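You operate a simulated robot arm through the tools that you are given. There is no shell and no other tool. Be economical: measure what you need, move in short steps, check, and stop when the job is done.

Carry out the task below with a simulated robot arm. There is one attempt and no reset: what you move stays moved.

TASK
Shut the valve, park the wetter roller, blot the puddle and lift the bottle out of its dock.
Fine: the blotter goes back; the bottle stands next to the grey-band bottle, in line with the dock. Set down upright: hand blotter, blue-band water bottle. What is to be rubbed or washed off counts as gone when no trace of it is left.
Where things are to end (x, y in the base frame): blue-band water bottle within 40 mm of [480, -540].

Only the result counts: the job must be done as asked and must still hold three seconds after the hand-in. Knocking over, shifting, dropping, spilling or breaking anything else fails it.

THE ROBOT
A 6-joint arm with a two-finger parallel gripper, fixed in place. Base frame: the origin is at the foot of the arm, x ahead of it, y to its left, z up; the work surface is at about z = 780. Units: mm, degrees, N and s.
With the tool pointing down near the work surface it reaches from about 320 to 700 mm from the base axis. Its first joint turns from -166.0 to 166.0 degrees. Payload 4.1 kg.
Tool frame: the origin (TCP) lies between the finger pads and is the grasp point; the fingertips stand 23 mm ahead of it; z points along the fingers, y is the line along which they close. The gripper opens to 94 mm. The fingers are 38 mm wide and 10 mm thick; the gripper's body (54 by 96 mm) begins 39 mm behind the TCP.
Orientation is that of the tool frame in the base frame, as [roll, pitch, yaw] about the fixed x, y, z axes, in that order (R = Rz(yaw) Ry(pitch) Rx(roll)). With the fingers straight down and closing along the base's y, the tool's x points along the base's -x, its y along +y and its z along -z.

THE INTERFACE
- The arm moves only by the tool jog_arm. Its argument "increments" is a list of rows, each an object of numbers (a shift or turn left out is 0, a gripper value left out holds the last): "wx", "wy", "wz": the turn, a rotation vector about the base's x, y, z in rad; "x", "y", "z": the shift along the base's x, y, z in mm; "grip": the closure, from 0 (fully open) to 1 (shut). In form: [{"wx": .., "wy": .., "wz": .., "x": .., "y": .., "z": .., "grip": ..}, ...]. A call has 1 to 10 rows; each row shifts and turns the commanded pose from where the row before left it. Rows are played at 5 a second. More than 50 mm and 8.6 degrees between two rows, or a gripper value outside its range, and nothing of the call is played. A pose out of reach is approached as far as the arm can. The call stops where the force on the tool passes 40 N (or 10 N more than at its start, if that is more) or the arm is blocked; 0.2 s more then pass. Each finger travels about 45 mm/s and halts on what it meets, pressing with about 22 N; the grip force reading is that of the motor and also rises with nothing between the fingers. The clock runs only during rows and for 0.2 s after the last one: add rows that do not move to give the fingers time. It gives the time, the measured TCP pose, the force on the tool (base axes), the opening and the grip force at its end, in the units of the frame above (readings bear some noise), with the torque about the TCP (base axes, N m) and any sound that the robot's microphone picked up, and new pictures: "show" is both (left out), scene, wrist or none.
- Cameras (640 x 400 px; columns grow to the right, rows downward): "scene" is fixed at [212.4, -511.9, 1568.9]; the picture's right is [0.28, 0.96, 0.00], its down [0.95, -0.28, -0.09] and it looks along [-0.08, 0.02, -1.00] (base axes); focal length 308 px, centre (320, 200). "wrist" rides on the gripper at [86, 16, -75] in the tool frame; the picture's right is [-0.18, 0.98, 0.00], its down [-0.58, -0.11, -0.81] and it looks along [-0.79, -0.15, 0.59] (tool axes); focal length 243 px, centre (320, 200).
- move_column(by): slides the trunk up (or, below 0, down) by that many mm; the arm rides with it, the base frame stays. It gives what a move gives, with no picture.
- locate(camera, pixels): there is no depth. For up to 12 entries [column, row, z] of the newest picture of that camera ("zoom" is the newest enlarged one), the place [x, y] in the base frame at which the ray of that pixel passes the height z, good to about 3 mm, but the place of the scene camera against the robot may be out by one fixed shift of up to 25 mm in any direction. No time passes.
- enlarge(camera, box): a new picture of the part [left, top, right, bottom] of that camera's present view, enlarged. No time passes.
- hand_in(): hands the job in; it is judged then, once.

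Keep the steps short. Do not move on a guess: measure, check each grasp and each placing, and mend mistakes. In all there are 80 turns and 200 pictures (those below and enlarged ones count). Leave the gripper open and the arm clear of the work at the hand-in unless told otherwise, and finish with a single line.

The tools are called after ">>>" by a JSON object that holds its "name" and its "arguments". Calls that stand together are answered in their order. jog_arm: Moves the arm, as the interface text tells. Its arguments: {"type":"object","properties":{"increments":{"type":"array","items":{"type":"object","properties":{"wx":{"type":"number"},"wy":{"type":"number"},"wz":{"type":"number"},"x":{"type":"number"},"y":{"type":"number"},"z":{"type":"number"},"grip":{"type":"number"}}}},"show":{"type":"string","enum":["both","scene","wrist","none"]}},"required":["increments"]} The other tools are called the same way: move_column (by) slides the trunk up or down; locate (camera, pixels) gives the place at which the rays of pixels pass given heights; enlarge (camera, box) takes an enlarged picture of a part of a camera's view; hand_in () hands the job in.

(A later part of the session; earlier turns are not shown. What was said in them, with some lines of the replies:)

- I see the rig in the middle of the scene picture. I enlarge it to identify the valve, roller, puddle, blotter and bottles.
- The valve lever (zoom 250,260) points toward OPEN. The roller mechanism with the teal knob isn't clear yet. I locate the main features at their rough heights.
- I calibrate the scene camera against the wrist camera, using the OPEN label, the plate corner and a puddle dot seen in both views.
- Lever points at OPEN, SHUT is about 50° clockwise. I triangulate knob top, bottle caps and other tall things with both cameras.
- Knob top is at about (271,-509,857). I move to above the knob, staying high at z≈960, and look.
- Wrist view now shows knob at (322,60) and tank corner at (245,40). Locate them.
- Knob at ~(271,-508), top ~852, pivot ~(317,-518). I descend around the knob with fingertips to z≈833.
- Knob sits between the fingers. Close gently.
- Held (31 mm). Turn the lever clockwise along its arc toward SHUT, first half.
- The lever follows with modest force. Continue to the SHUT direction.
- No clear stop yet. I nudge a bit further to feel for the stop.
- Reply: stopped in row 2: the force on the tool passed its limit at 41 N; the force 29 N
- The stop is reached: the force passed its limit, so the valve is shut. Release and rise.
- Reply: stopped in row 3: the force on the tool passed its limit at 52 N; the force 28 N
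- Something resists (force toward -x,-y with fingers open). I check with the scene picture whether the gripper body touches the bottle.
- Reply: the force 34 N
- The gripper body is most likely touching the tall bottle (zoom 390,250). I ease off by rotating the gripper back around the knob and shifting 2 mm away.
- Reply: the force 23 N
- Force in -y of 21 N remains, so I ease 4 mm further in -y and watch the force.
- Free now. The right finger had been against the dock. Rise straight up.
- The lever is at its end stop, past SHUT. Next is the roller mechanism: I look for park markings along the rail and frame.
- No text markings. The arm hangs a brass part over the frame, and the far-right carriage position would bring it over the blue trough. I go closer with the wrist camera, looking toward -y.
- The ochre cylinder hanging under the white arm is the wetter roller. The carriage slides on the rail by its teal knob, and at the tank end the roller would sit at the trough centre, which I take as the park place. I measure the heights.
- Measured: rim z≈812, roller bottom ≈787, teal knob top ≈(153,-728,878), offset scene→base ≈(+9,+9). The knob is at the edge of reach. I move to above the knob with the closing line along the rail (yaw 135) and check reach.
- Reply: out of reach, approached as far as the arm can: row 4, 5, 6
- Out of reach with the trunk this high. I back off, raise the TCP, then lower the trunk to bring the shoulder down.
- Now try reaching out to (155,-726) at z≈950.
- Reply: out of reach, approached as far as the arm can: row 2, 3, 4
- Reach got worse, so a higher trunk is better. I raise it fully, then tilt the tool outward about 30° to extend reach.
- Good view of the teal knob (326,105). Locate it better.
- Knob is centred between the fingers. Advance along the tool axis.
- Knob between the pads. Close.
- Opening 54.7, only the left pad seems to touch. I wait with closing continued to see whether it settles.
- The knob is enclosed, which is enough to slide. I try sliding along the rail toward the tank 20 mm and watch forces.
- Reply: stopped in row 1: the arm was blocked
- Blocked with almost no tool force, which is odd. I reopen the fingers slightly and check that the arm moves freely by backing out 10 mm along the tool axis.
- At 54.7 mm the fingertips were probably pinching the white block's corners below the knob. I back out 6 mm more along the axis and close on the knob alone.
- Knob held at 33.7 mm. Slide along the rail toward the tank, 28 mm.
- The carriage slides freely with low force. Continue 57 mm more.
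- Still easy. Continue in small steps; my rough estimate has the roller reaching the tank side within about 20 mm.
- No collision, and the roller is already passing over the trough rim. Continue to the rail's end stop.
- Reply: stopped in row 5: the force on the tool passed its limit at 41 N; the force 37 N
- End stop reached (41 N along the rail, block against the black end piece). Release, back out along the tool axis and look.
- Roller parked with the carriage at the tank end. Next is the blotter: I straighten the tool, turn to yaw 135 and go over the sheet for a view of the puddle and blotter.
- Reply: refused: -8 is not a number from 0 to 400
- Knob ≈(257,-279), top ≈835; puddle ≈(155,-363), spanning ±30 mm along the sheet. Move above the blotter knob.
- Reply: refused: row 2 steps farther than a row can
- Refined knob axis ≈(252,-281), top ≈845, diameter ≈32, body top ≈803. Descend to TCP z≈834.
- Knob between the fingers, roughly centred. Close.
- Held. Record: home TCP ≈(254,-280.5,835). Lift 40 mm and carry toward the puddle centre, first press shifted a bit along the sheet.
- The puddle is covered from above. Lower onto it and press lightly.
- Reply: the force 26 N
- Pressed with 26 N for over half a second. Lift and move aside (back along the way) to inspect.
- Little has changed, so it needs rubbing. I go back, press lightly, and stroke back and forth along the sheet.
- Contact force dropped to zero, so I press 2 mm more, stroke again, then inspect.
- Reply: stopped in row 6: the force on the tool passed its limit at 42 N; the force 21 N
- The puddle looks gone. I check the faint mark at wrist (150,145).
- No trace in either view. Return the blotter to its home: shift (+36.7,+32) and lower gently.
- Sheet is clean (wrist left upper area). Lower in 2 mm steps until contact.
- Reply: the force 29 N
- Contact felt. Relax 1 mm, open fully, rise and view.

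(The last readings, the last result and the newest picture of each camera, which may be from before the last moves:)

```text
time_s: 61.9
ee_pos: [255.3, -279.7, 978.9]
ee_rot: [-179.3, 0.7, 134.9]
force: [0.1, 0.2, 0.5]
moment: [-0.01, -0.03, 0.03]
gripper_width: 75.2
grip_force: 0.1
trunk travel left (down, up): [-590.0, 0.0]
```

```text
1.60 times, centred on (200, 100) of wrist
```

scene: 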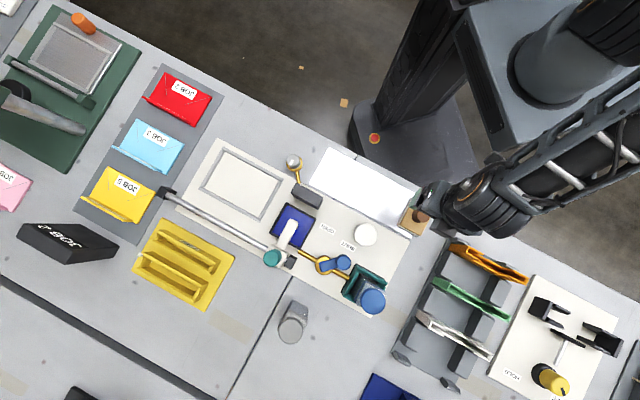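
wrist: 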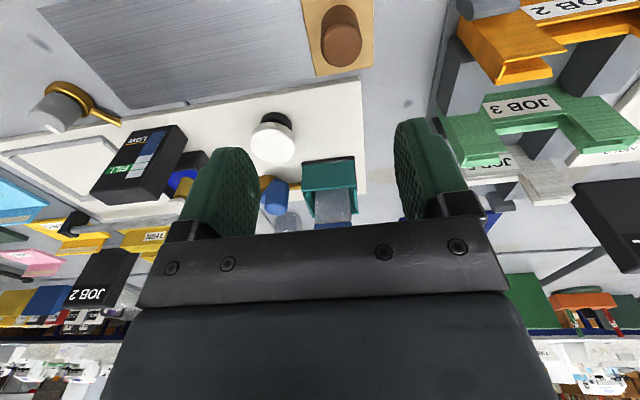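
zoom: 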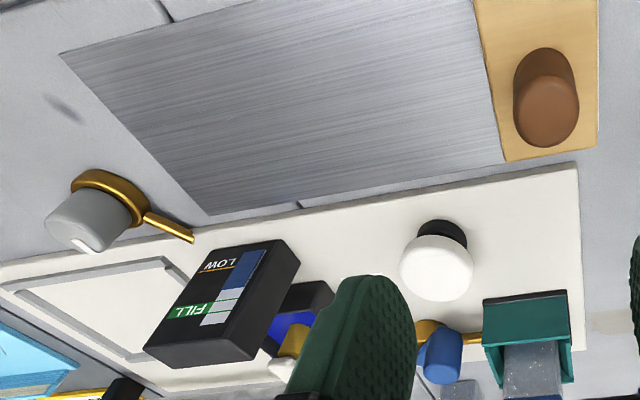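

Everything is clean and the blotter is home. Next is the bottle: I move back for a wrist view of dock, bottle and target area.

>>> {"name": "jog_arm", "arguments": {"increments": [{"x": 0, "y": -20, "z": 20}, {"x": 5, "y": -20, "z": 20}, {}]}}

>>> {"name": "enlarge", "arguments": {"camera": "wrist", "box": [180, 60, 440, 240]}}

>>> {"name": "enlarge", "arguments": {"camera": "scene", "box": [270, 240, 420, 370]}}

```text
time_s: 62.7
ee_pos: [259.0, -320.7, 1017.9]
ee_rot: [-179.3, 0.8, 135.0]
force: [0.0, -1.0, -0.1]
moment: [0.0, 0.02, -0.03]
gripper_width: 75.3
grip_force: 0.0
trunk travel left (down, up): [-590.0, 0.0]
```

scene: 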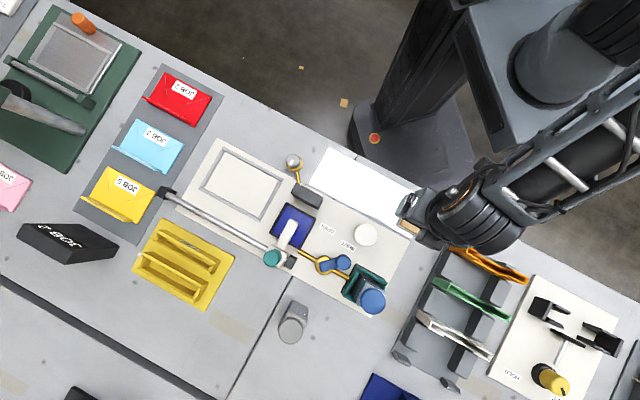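
wrist: 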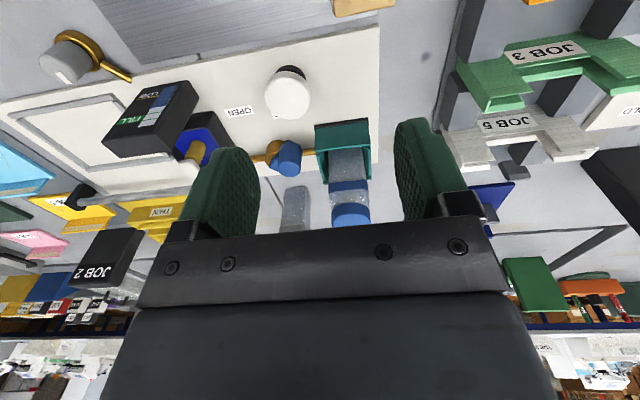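

```text
2.22 times, centred on (310, 150) of wrist
```

zoom: 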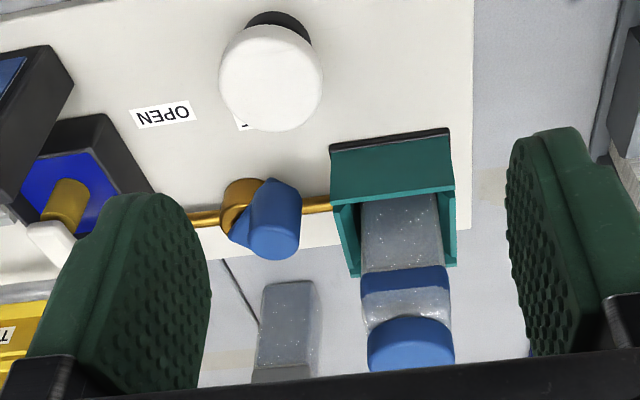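

```text
3.08 times, centred on (345, 305) of scene
```

zoom: 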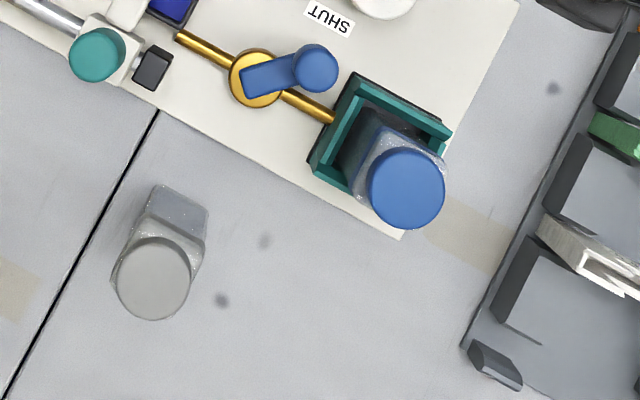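

>>> {"name": "locate", "arguments": {"camera": "wrist", "pixels": [[350.7, 222, 900], [350.7, 222, 920], [350.7, 222, 940], [350.7, 222, 960], [349, 195, 900], [349, 181, 880], [349, 181, 900], [348, 120, 785], [316, 146, 830], [371, 142, 830]]}}

>>> {"name": "locate", "arguments": {"camera": "zoom", "pixels": [[407, 188, 900], [407, 188, 920], [407, 188, 940], [407, 188, 960], [153, 278, 900], [153, 278, 940], [370, 188, 940], [445, 188, 940], [353, 72, 830], [451, 132, 830], [310, 165, 830], [205, 207, 785]]}}

```text
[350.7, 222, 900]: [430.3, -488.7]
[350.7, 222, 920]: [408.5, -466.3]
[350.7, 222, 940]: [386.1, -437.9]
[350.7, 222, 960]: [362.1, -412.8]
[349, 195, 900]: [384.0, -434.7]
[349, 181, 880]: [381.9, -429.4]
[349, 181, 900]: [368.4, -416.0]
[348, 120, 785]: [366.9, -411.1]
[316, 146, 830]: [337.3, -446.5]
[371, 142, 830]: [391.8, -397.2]
```

```text
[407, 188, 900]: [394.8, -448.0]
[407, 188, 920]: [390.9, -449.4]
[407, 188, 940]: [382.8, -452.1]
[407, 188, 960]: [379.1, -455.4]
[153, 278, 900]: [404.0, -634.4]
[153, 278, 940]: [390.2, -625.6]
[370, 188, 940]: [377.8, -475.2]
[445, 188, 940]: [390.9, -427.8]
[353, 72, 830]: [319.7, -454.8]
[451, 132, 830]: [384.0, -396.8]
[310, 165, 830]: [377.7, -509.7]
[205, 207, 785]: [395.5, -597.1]
```

Cap axis ≈(393,-443), cap z≈912–934, diameter ≈49. The target is at radius 722, so I grasp the cap with the tool tilted 30° outward, a reach shown to work earlier. Go to the pre-grasp point.

>>> {"name": "jog_arm", "arguments": {"increments": [{"x": 25, "y": -22, "z": 10, "wx": -0.0925, "wy": -0.0925, "grip": 0.1}, {"x": 26, "y": -22, "z": 0, "wx": -0.0925, "wy": -0.0925}, {"x": 25, "y": -23, "z": -10, "wx": -0.0925, "wy": -0.0925}, {"x": 26, "y": -23, "z": -15, "wx": -0.0925, "wy": -0.0925}, {}]}}

>>> {"name": "enlarge", "arguments": {"camera": "wrist", "box": [180, 0, 460, 180]}}

```text
time_s: 63.9
ee_pos: [361.8, -409.1, 1003.2]
ee_rot: [-179.1, 30.6, 135.2]
force: [-0.2, -0.2, 0.4]
moment: [0.03, -0.01, -0.01]
gripper_width: 84.6
grip_force: 0.0
trunk travel left (down, up): [-590.0, 0.0]
```

scene: 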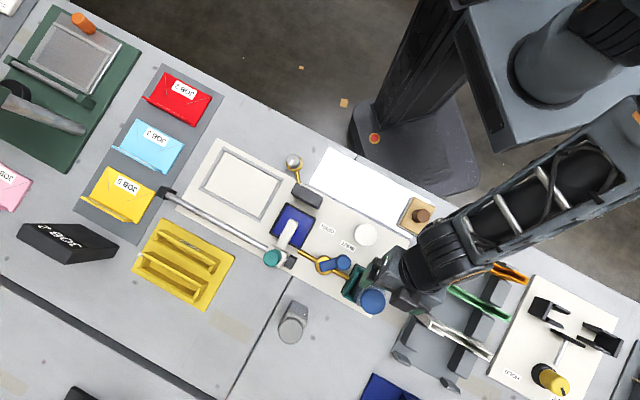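
wrist: 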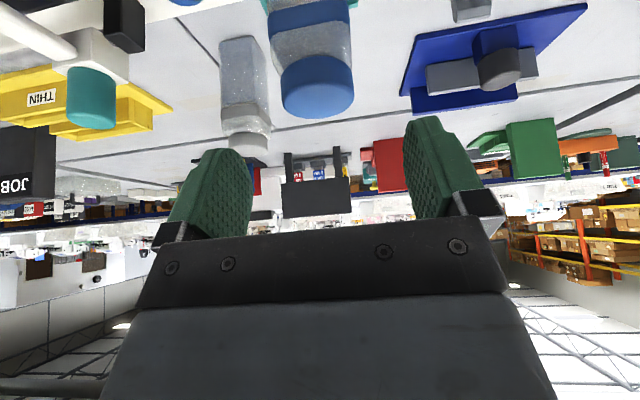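

```text
2.22 times, centred on (320, 90) of wrist
```

zoom: 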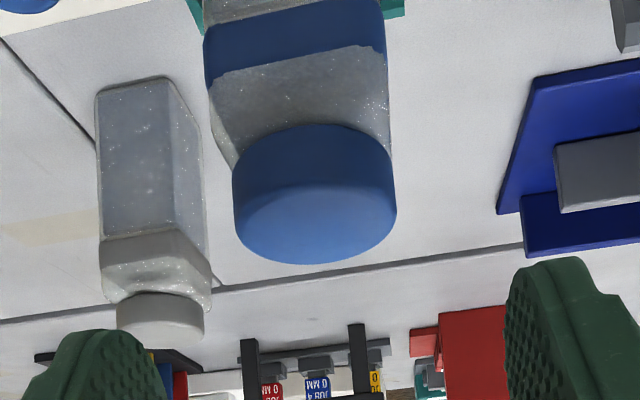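

>>> {"name": "locate", "arguments": {"camera": "wrist", "pixels": [[319, 99, 920], [319, 99, 930], [319, 99, 940], [281, 90, 930], [354, 90, 930], [317, 78, 910]]}}

```text
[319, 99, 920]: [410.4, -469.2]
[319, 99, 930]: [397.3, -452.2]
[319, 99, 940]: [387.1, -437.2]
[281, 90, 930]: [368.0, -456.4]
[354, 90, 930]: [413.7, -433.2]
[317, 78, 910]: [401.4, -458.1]
```

Consistent: cap centre (393,-445), top ≈935. Advance along the tool axis in three steps.

>>> {"name": "jog_arm", "arguments": {"increments": [{"x": 12, "y": -13, "z": -30}, {"x": 10, "y": -12, "z": -27}, {"x": 9, "y": -10, "z": -23}, {}]}}

>>> {"name": "enlarge", "arguments": {"camera": "wrist", "box": [180, 60, 480, 250]}}

```text
time_s: 64.9
ee_pos: [393.0, -446.0, 922.7]
ee_rot: [-179.2, 30.7, 135.2]
force: [0.8, -0.5, -0.4]
moment: [-0.02, -0.02, 0.02]
gripper_width: 84.7
grip_force: 0.1
trunk travel left (down, up): [-590.0, 0.0]
```

scene: 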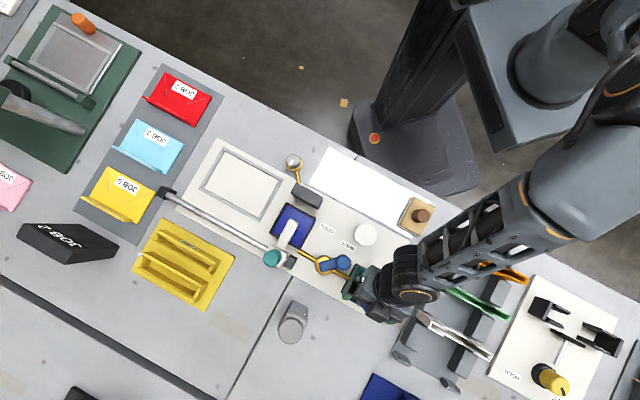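
wrist: 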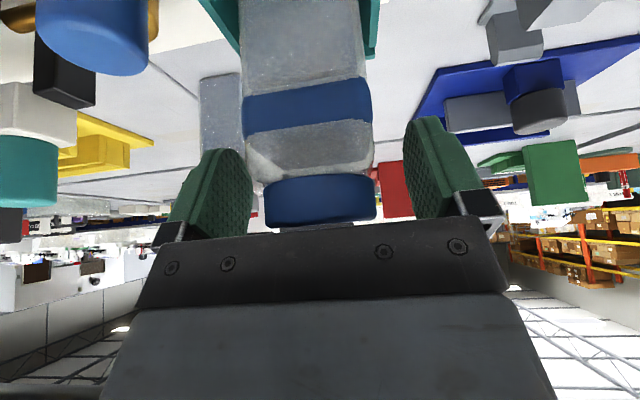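

```text
2.11 times, centred on (330, 155) of wrist
```

zoom: 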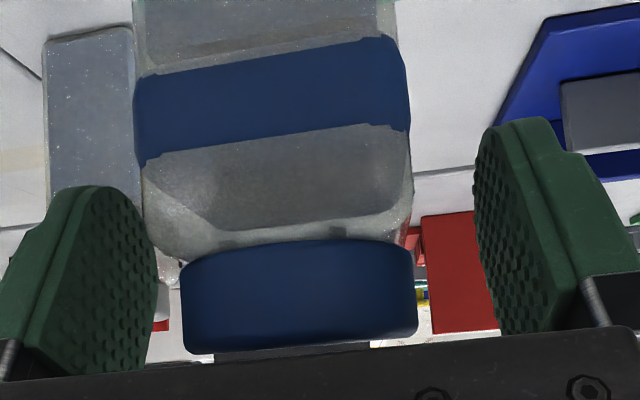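

Cap is between the fingers. I back out 5 mm so the tips stay off the shoulder, then close.

>>> {"name": "jog_arm", "arguments": {"increments": [{"x": -1, "y": 1, "z": 4}, {"grip": 0.4}, {"grip": 0.7}, {"grip": 0.9}, {}, {}], "show": "wrist"}}

>>> {"name": "enlarge", "arguments": {"camera": "wrist", "box": [180, 60, 480, 250]}}

```text
time_s: 66.3
ee_pos: [391.7, -444.8, 928.0]
ee_rot: [-179.2, 30.5, 135.1]
force: [-0.2, 1.1, -0.7]
moment: [0.16, -0.09, 0.02]
gripper_width: 49.9
grip_force: 22.3
trunk travel left (down, up): [-590.0, 0.0]
```

wrist: 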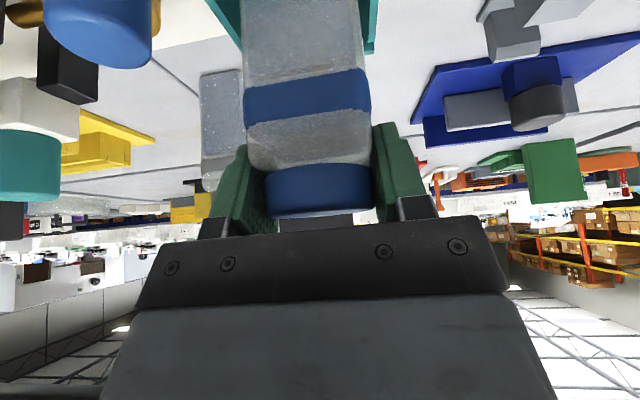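

```text
2.11 times, centred on (330, 155) of wrist
```

zoom: 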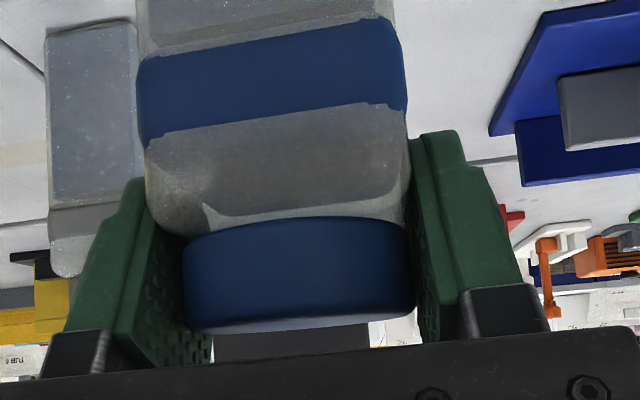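

Cap gripped at 49.9 mm. Lift slowly and watch the force.

>>> {"name": "jog_arm", "arguments": {"increments": [{"grip": 1.0}, {"z": 3}, {"z": 5}, {"z": 6}, {}], "show": "wrist"}}

```text
time_s: 67.5
ee_pos: [391.4, -445.6, 942.0]
ee_rot: [-179.2, 30.6, 135.1]
force: [-0.3, 0.7, -3.3]
moment: [-0.02, 0.0, -0.02]
gripper_width: 49.9
grip_force: 22.0
trunk travel left (down, up): [-590.0, 0.0]
```

wrist: 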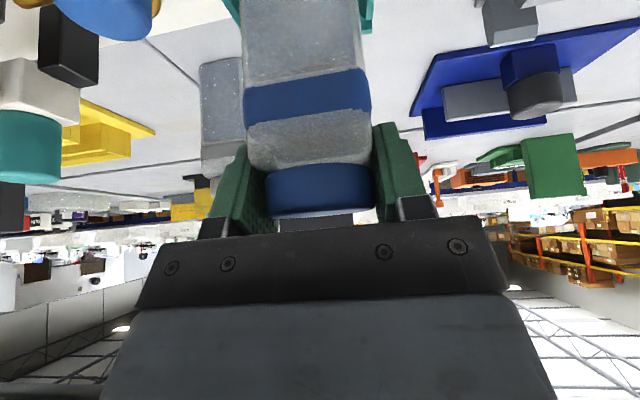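

The bottle comes up, weight about 3 N. Lift 70 mm more.

>>> {"name": "jog_arm", "arguments": {"increments": [{"z": 15}, {"z": 20}, {"z": 20}, {"z": 15}, {}]}}

```text
time_s: 68.7
ee_pos: [391.2, -445.7, 1011.7]
ee_rot: [-179.2, 30.6, 135.1]
force: [0.3, 0.8, -2.7]
moment: [0.01, -0.01, 0.02]
gripper_width: 50.1
grip_force: 22.0
trunk travel left (down, up): [-590.0, 0.0]
```

scene: 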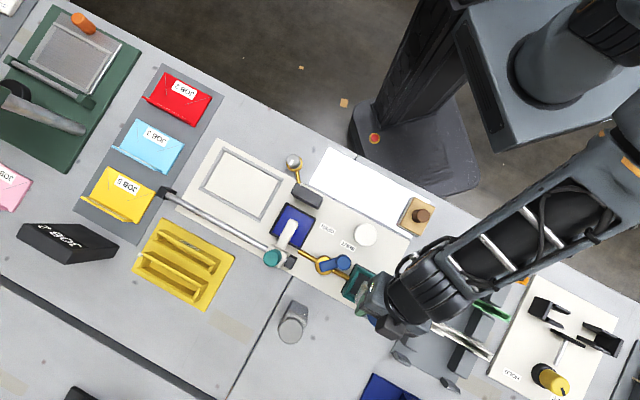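
wrist: 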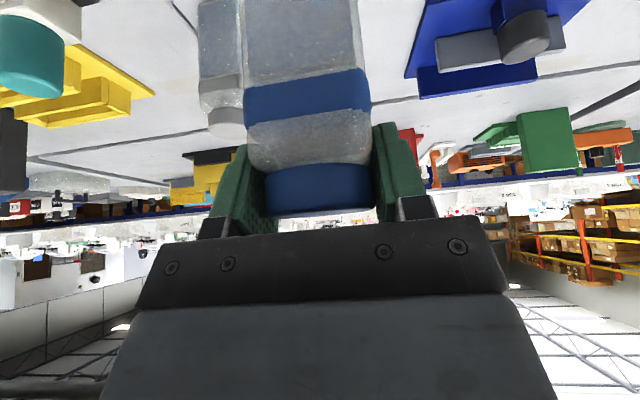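

Now carry outward toward (475,-535), lowering slightly once clear of the dock.

>>> {"name": "jog_arm", "arguments": {"increments": [{"x": 14, "y": -15}, {"x": 17, "y": -18}, {"x": 17, "y": -18}, {"x": 18, "y": -19, "z": -15}, {"x": 17.5, "y": -19, "z": -20}, {}]}}

```text
time_s: 70.1
ee_pos: [474.7, -534.0, 975.7]
ee_rot: [-179.2, 30.6, 135.0]
force: [-0.5, -1.0, -3.2]
moment: [-0.02, 0.02, 0.01]
gripper_width: 49.8
grip_force: 22.2
trunk travel left (down, up): [-590.0, 0.0]
```

scene: 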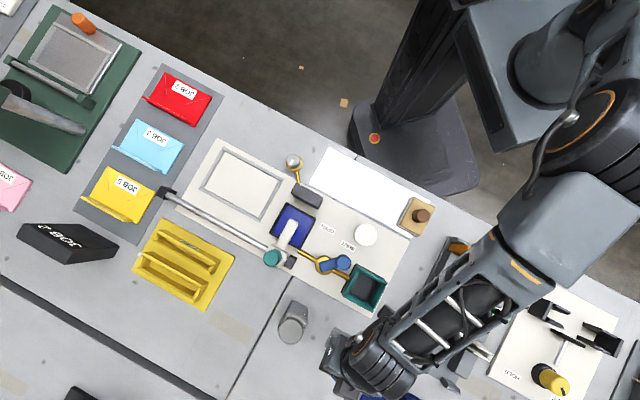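
wrist: 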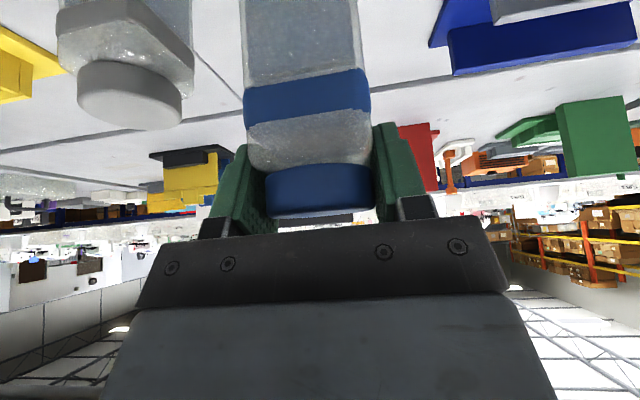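

In place. Lower to just above the expected contact.

>>> {"name": "jog_arm", "arguments": {"increments": [{"z": -15}, {"z": -15}, {"z": -12}, {}], "show": "wrist"}}

>>> {"name": "jog_arm", "arguments": {"increments": [{"z": -2}, {"z": -2}, {}], "show": "none"}}

```text
time_s: 71.1
ee_pos: [474.7, -533.8, 934.6]
ee_rot: [-179.3, 30.7, 135.1]
force: [-0.2, 0.5, -3.6]
moment: [-0.01, -0.02, -0.02]
gripper_width: 49.9
grip_force: 21.8
trunk travel left (down, up): [-590.0, 0.0]
```

wrist: 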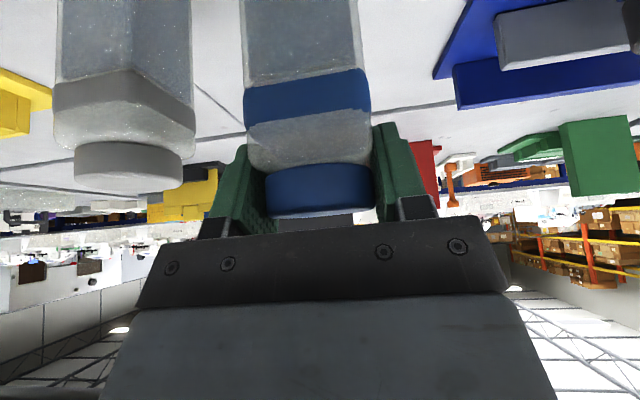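

```text
time_s: 71.9
ee_pos: [475.2, -533.7, 930.3]
ee_rot: [-179.2, 30.6, 135.1]
force: [0.3, 0.9, -3.3]
moment: [-0.01, -0.01, -0.01]
gripper_width: 49.7
grip_force: 21.5
trunk travel left (down, up): [-590.0, 0.0]
```

>>> {"name": "jog_arm", "arguments": {"increments": [{"z": -2}, {"z": -2}, {}], "show": "none"}}

>>> {"name": "jog_arm", "arguments": {"increments": [{"z": -2}, {"z": -1}, {}], "show": "none"}}

>>> {"name": "jog_arm", "arguments": {"increments": [{"z": -2}, {}], "show": "none"}}

```text
time_s: 72.7
ee_pos: [474.8, -533.7, 925.4]
ee_rot: [-179.1, 30.6, 135.1]
force: [0.2, -0.6, -3.0]
moment: [0.0, -0.01, 0.0]
gripper_width: 49.9
grip_force: 21.7
trunk travel left (down, up): [-590.0, 0.0]
```

```text
time_s: 73.5
ee_pos: [474.2, -533.2, 922.4]
ee_rot: [-179.1, 30.6, 135.1]
force: [0.6, 0.4, -3.2]
moment: [-0.02, -0.05, 0.02]
gripper_width: 49.9
grip_force: 22.1
trunk travel left (down, up): [-590.0, 0.0]
```

```text
time_s: 74.1
ee_pos: [475.3, -534.6, 921.7]
ee_rot: [-179.2, 30.6, 135.2]
force: [1.1, 1.4, -3.7]
moment: [0.01, -0.03, 0.0]
gripper_width: 50.0
grip_force: 22.3
trunk travel left (down, up): [-590.0, 0.0]
```

>>> {"name": "jog_arm", "arguments": {"increments": [{"z": -2}, {}], "show": "none"}}

>>> {"name": "jog_arm", "arguments": {"increments": [{"z": -1}, {}], "show": "wrist"}}

```text
time_s: 74.7
ee_pos: [474.7, -533.2, 919.7]
ee_rot: [-179.1, 30.7, 135.2]
force: [0.2, 0.0, -3.3]
moment: [-0.02, 0.0, 0.01]
gripper_width: 50.0
grip_force: 21.7
trunk travel left (down, up): [-590.0, 0.0]
```

```text
time_s: 75.3
ee_pos: [475.6, -533.4, 918.4]
ee_rot: [-179.2, 30.6, 135.1]
force: [0.4, 0.2, -4.3]
moment: [-0.01, 0.0, -0.01]
gripper_width: 49.9
grip_force: 21.9
trunk travel left (down, up): [-590.0, 0.0]
5 turns are left
```

wrist: 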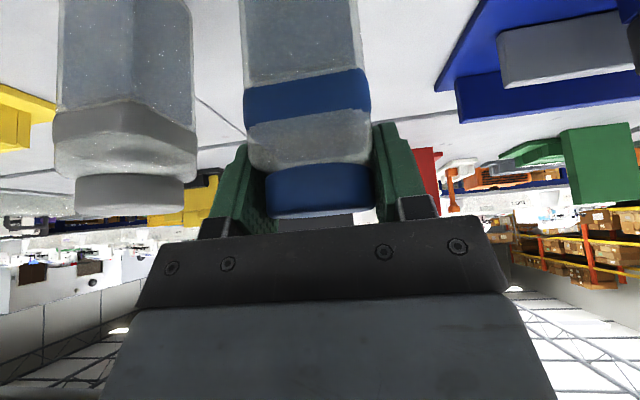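

Few turns remain. Lower in 1 mm rows up to 7 mm; the call stops by itself on hard contact.

>>> {"name": "jog_arm", "arguments": {"increments": [{"z": -1}, {"z": -1}, {"z": -1}, {"z": -1}, {"z": -1}, {"z": -1}, {"z": -1}, {}], "show": "wrist"}}

```text
time_s: 77.1
ee_pos: [475.3, -533.3, 911.5]
ee_rot: [-179.1, 30.6, 135.0]
force: [-0.4, -0.2, -3.7]
moment: [-0.02, -0.01, 0.0]
gripper_width: 50.0
grip_force: 21.7
trunk travel left (down, up): [-590.0, 0.0]
4 turns are left
```

wrist: 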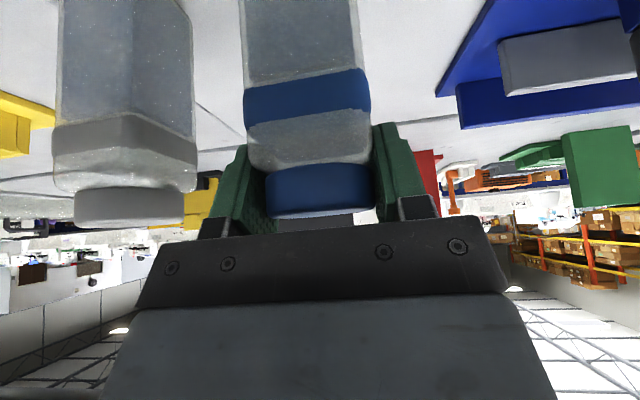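

Still hanging free (-3.7 N). Continue down, up to 10 rows of 1 mm.

>>> {"name": "jog_arm", "arguments": {"increments": [{"z": -1}, {"z": -1}, {"z": -1}, {"z": -1}, {"z": -1}, {"z": -1}, {"z": -1}, {"z": -1}, {"z": -1}, {"z": -1}], "show": "wrist"}}

```text
time_s: 79.3
ee_pos: [474.8, -533.3, 905.0]
ee_rot: [-179.2, 31.0, 135.0]
force: [1.2, -2.8, 21.3]
moment: [0.28, -0.28, -0.15]
gripper_width: 49.9
grip_force: 22.2
trunk travel left (down, up): [-590.0, 0.0]
3 turns are left
```

wrist: 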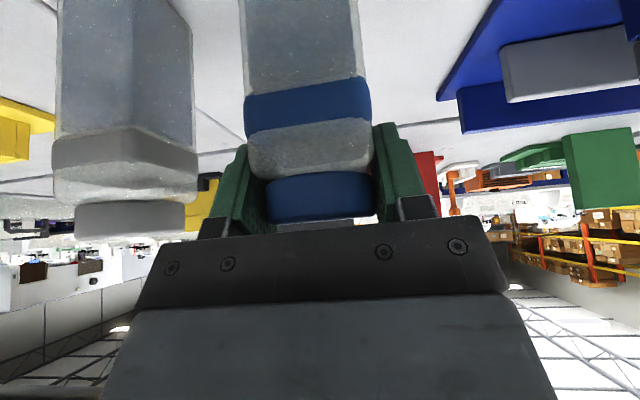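

The bottle stands on the table (21 N contact). Relax 3 mm, open, and back out along the tool axis.

>>> {"name": "jog_arm", "arguments": {"increments": [{"z": 3}, {"grip": 0.5}, {"grip": 0.1}, {}, {}, {"x": -7, "y": 7, "z": 17}, {"x": -11, "y": 11, "z": 26}, {"x": -14, "y": 14, "z": 34}, {"x": -14, "y": 14, "z": 34}, {"x": -20, "y": 20, "z": 30}]}}

```text
time_s: 81.5
ee_pos: [408.2, -464.7, 1046.9]
ee_rot: [-179.2, 30.6, 135.1]
force: [-0.6, 0.3, -0.6]
moment: [-0.05, 0.02, -0.01]
gripper_width: 84.7
grip_force: 0.1
trunk travel left (down, up): [-590.0, 0.0]
2 turns are left
```

scene: 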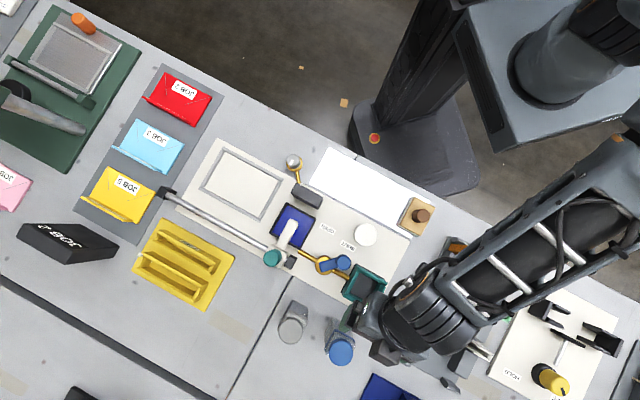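
wrist: 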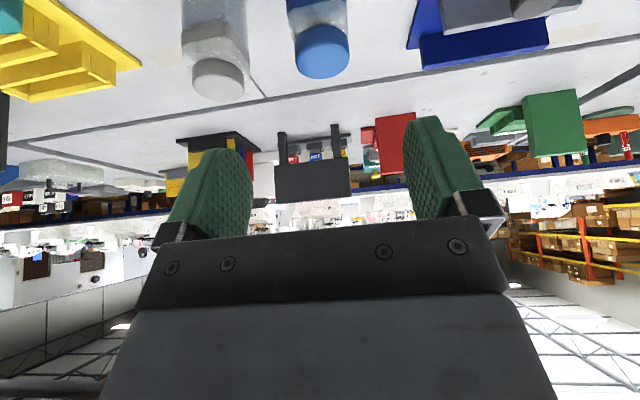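

The blue-band bottle stands upright beside the grey-band one, the dock is empty, the blotter is home, the sheet is clean, the roller is parked and the valve is shut. The arm is clear and the gripper open, so I hand in.

>>> {"name": "hand_in", "arguments": {}}

```text
The job is handed in.
```

I handed the job in: valve turned to its end stop past SHUT, roller parked over the trough (no park marking found, so that spot is my judgement), puddle blotted with no trace seen, blotter set back on its spot, and the blue-band bottle upright at about (475, -534).
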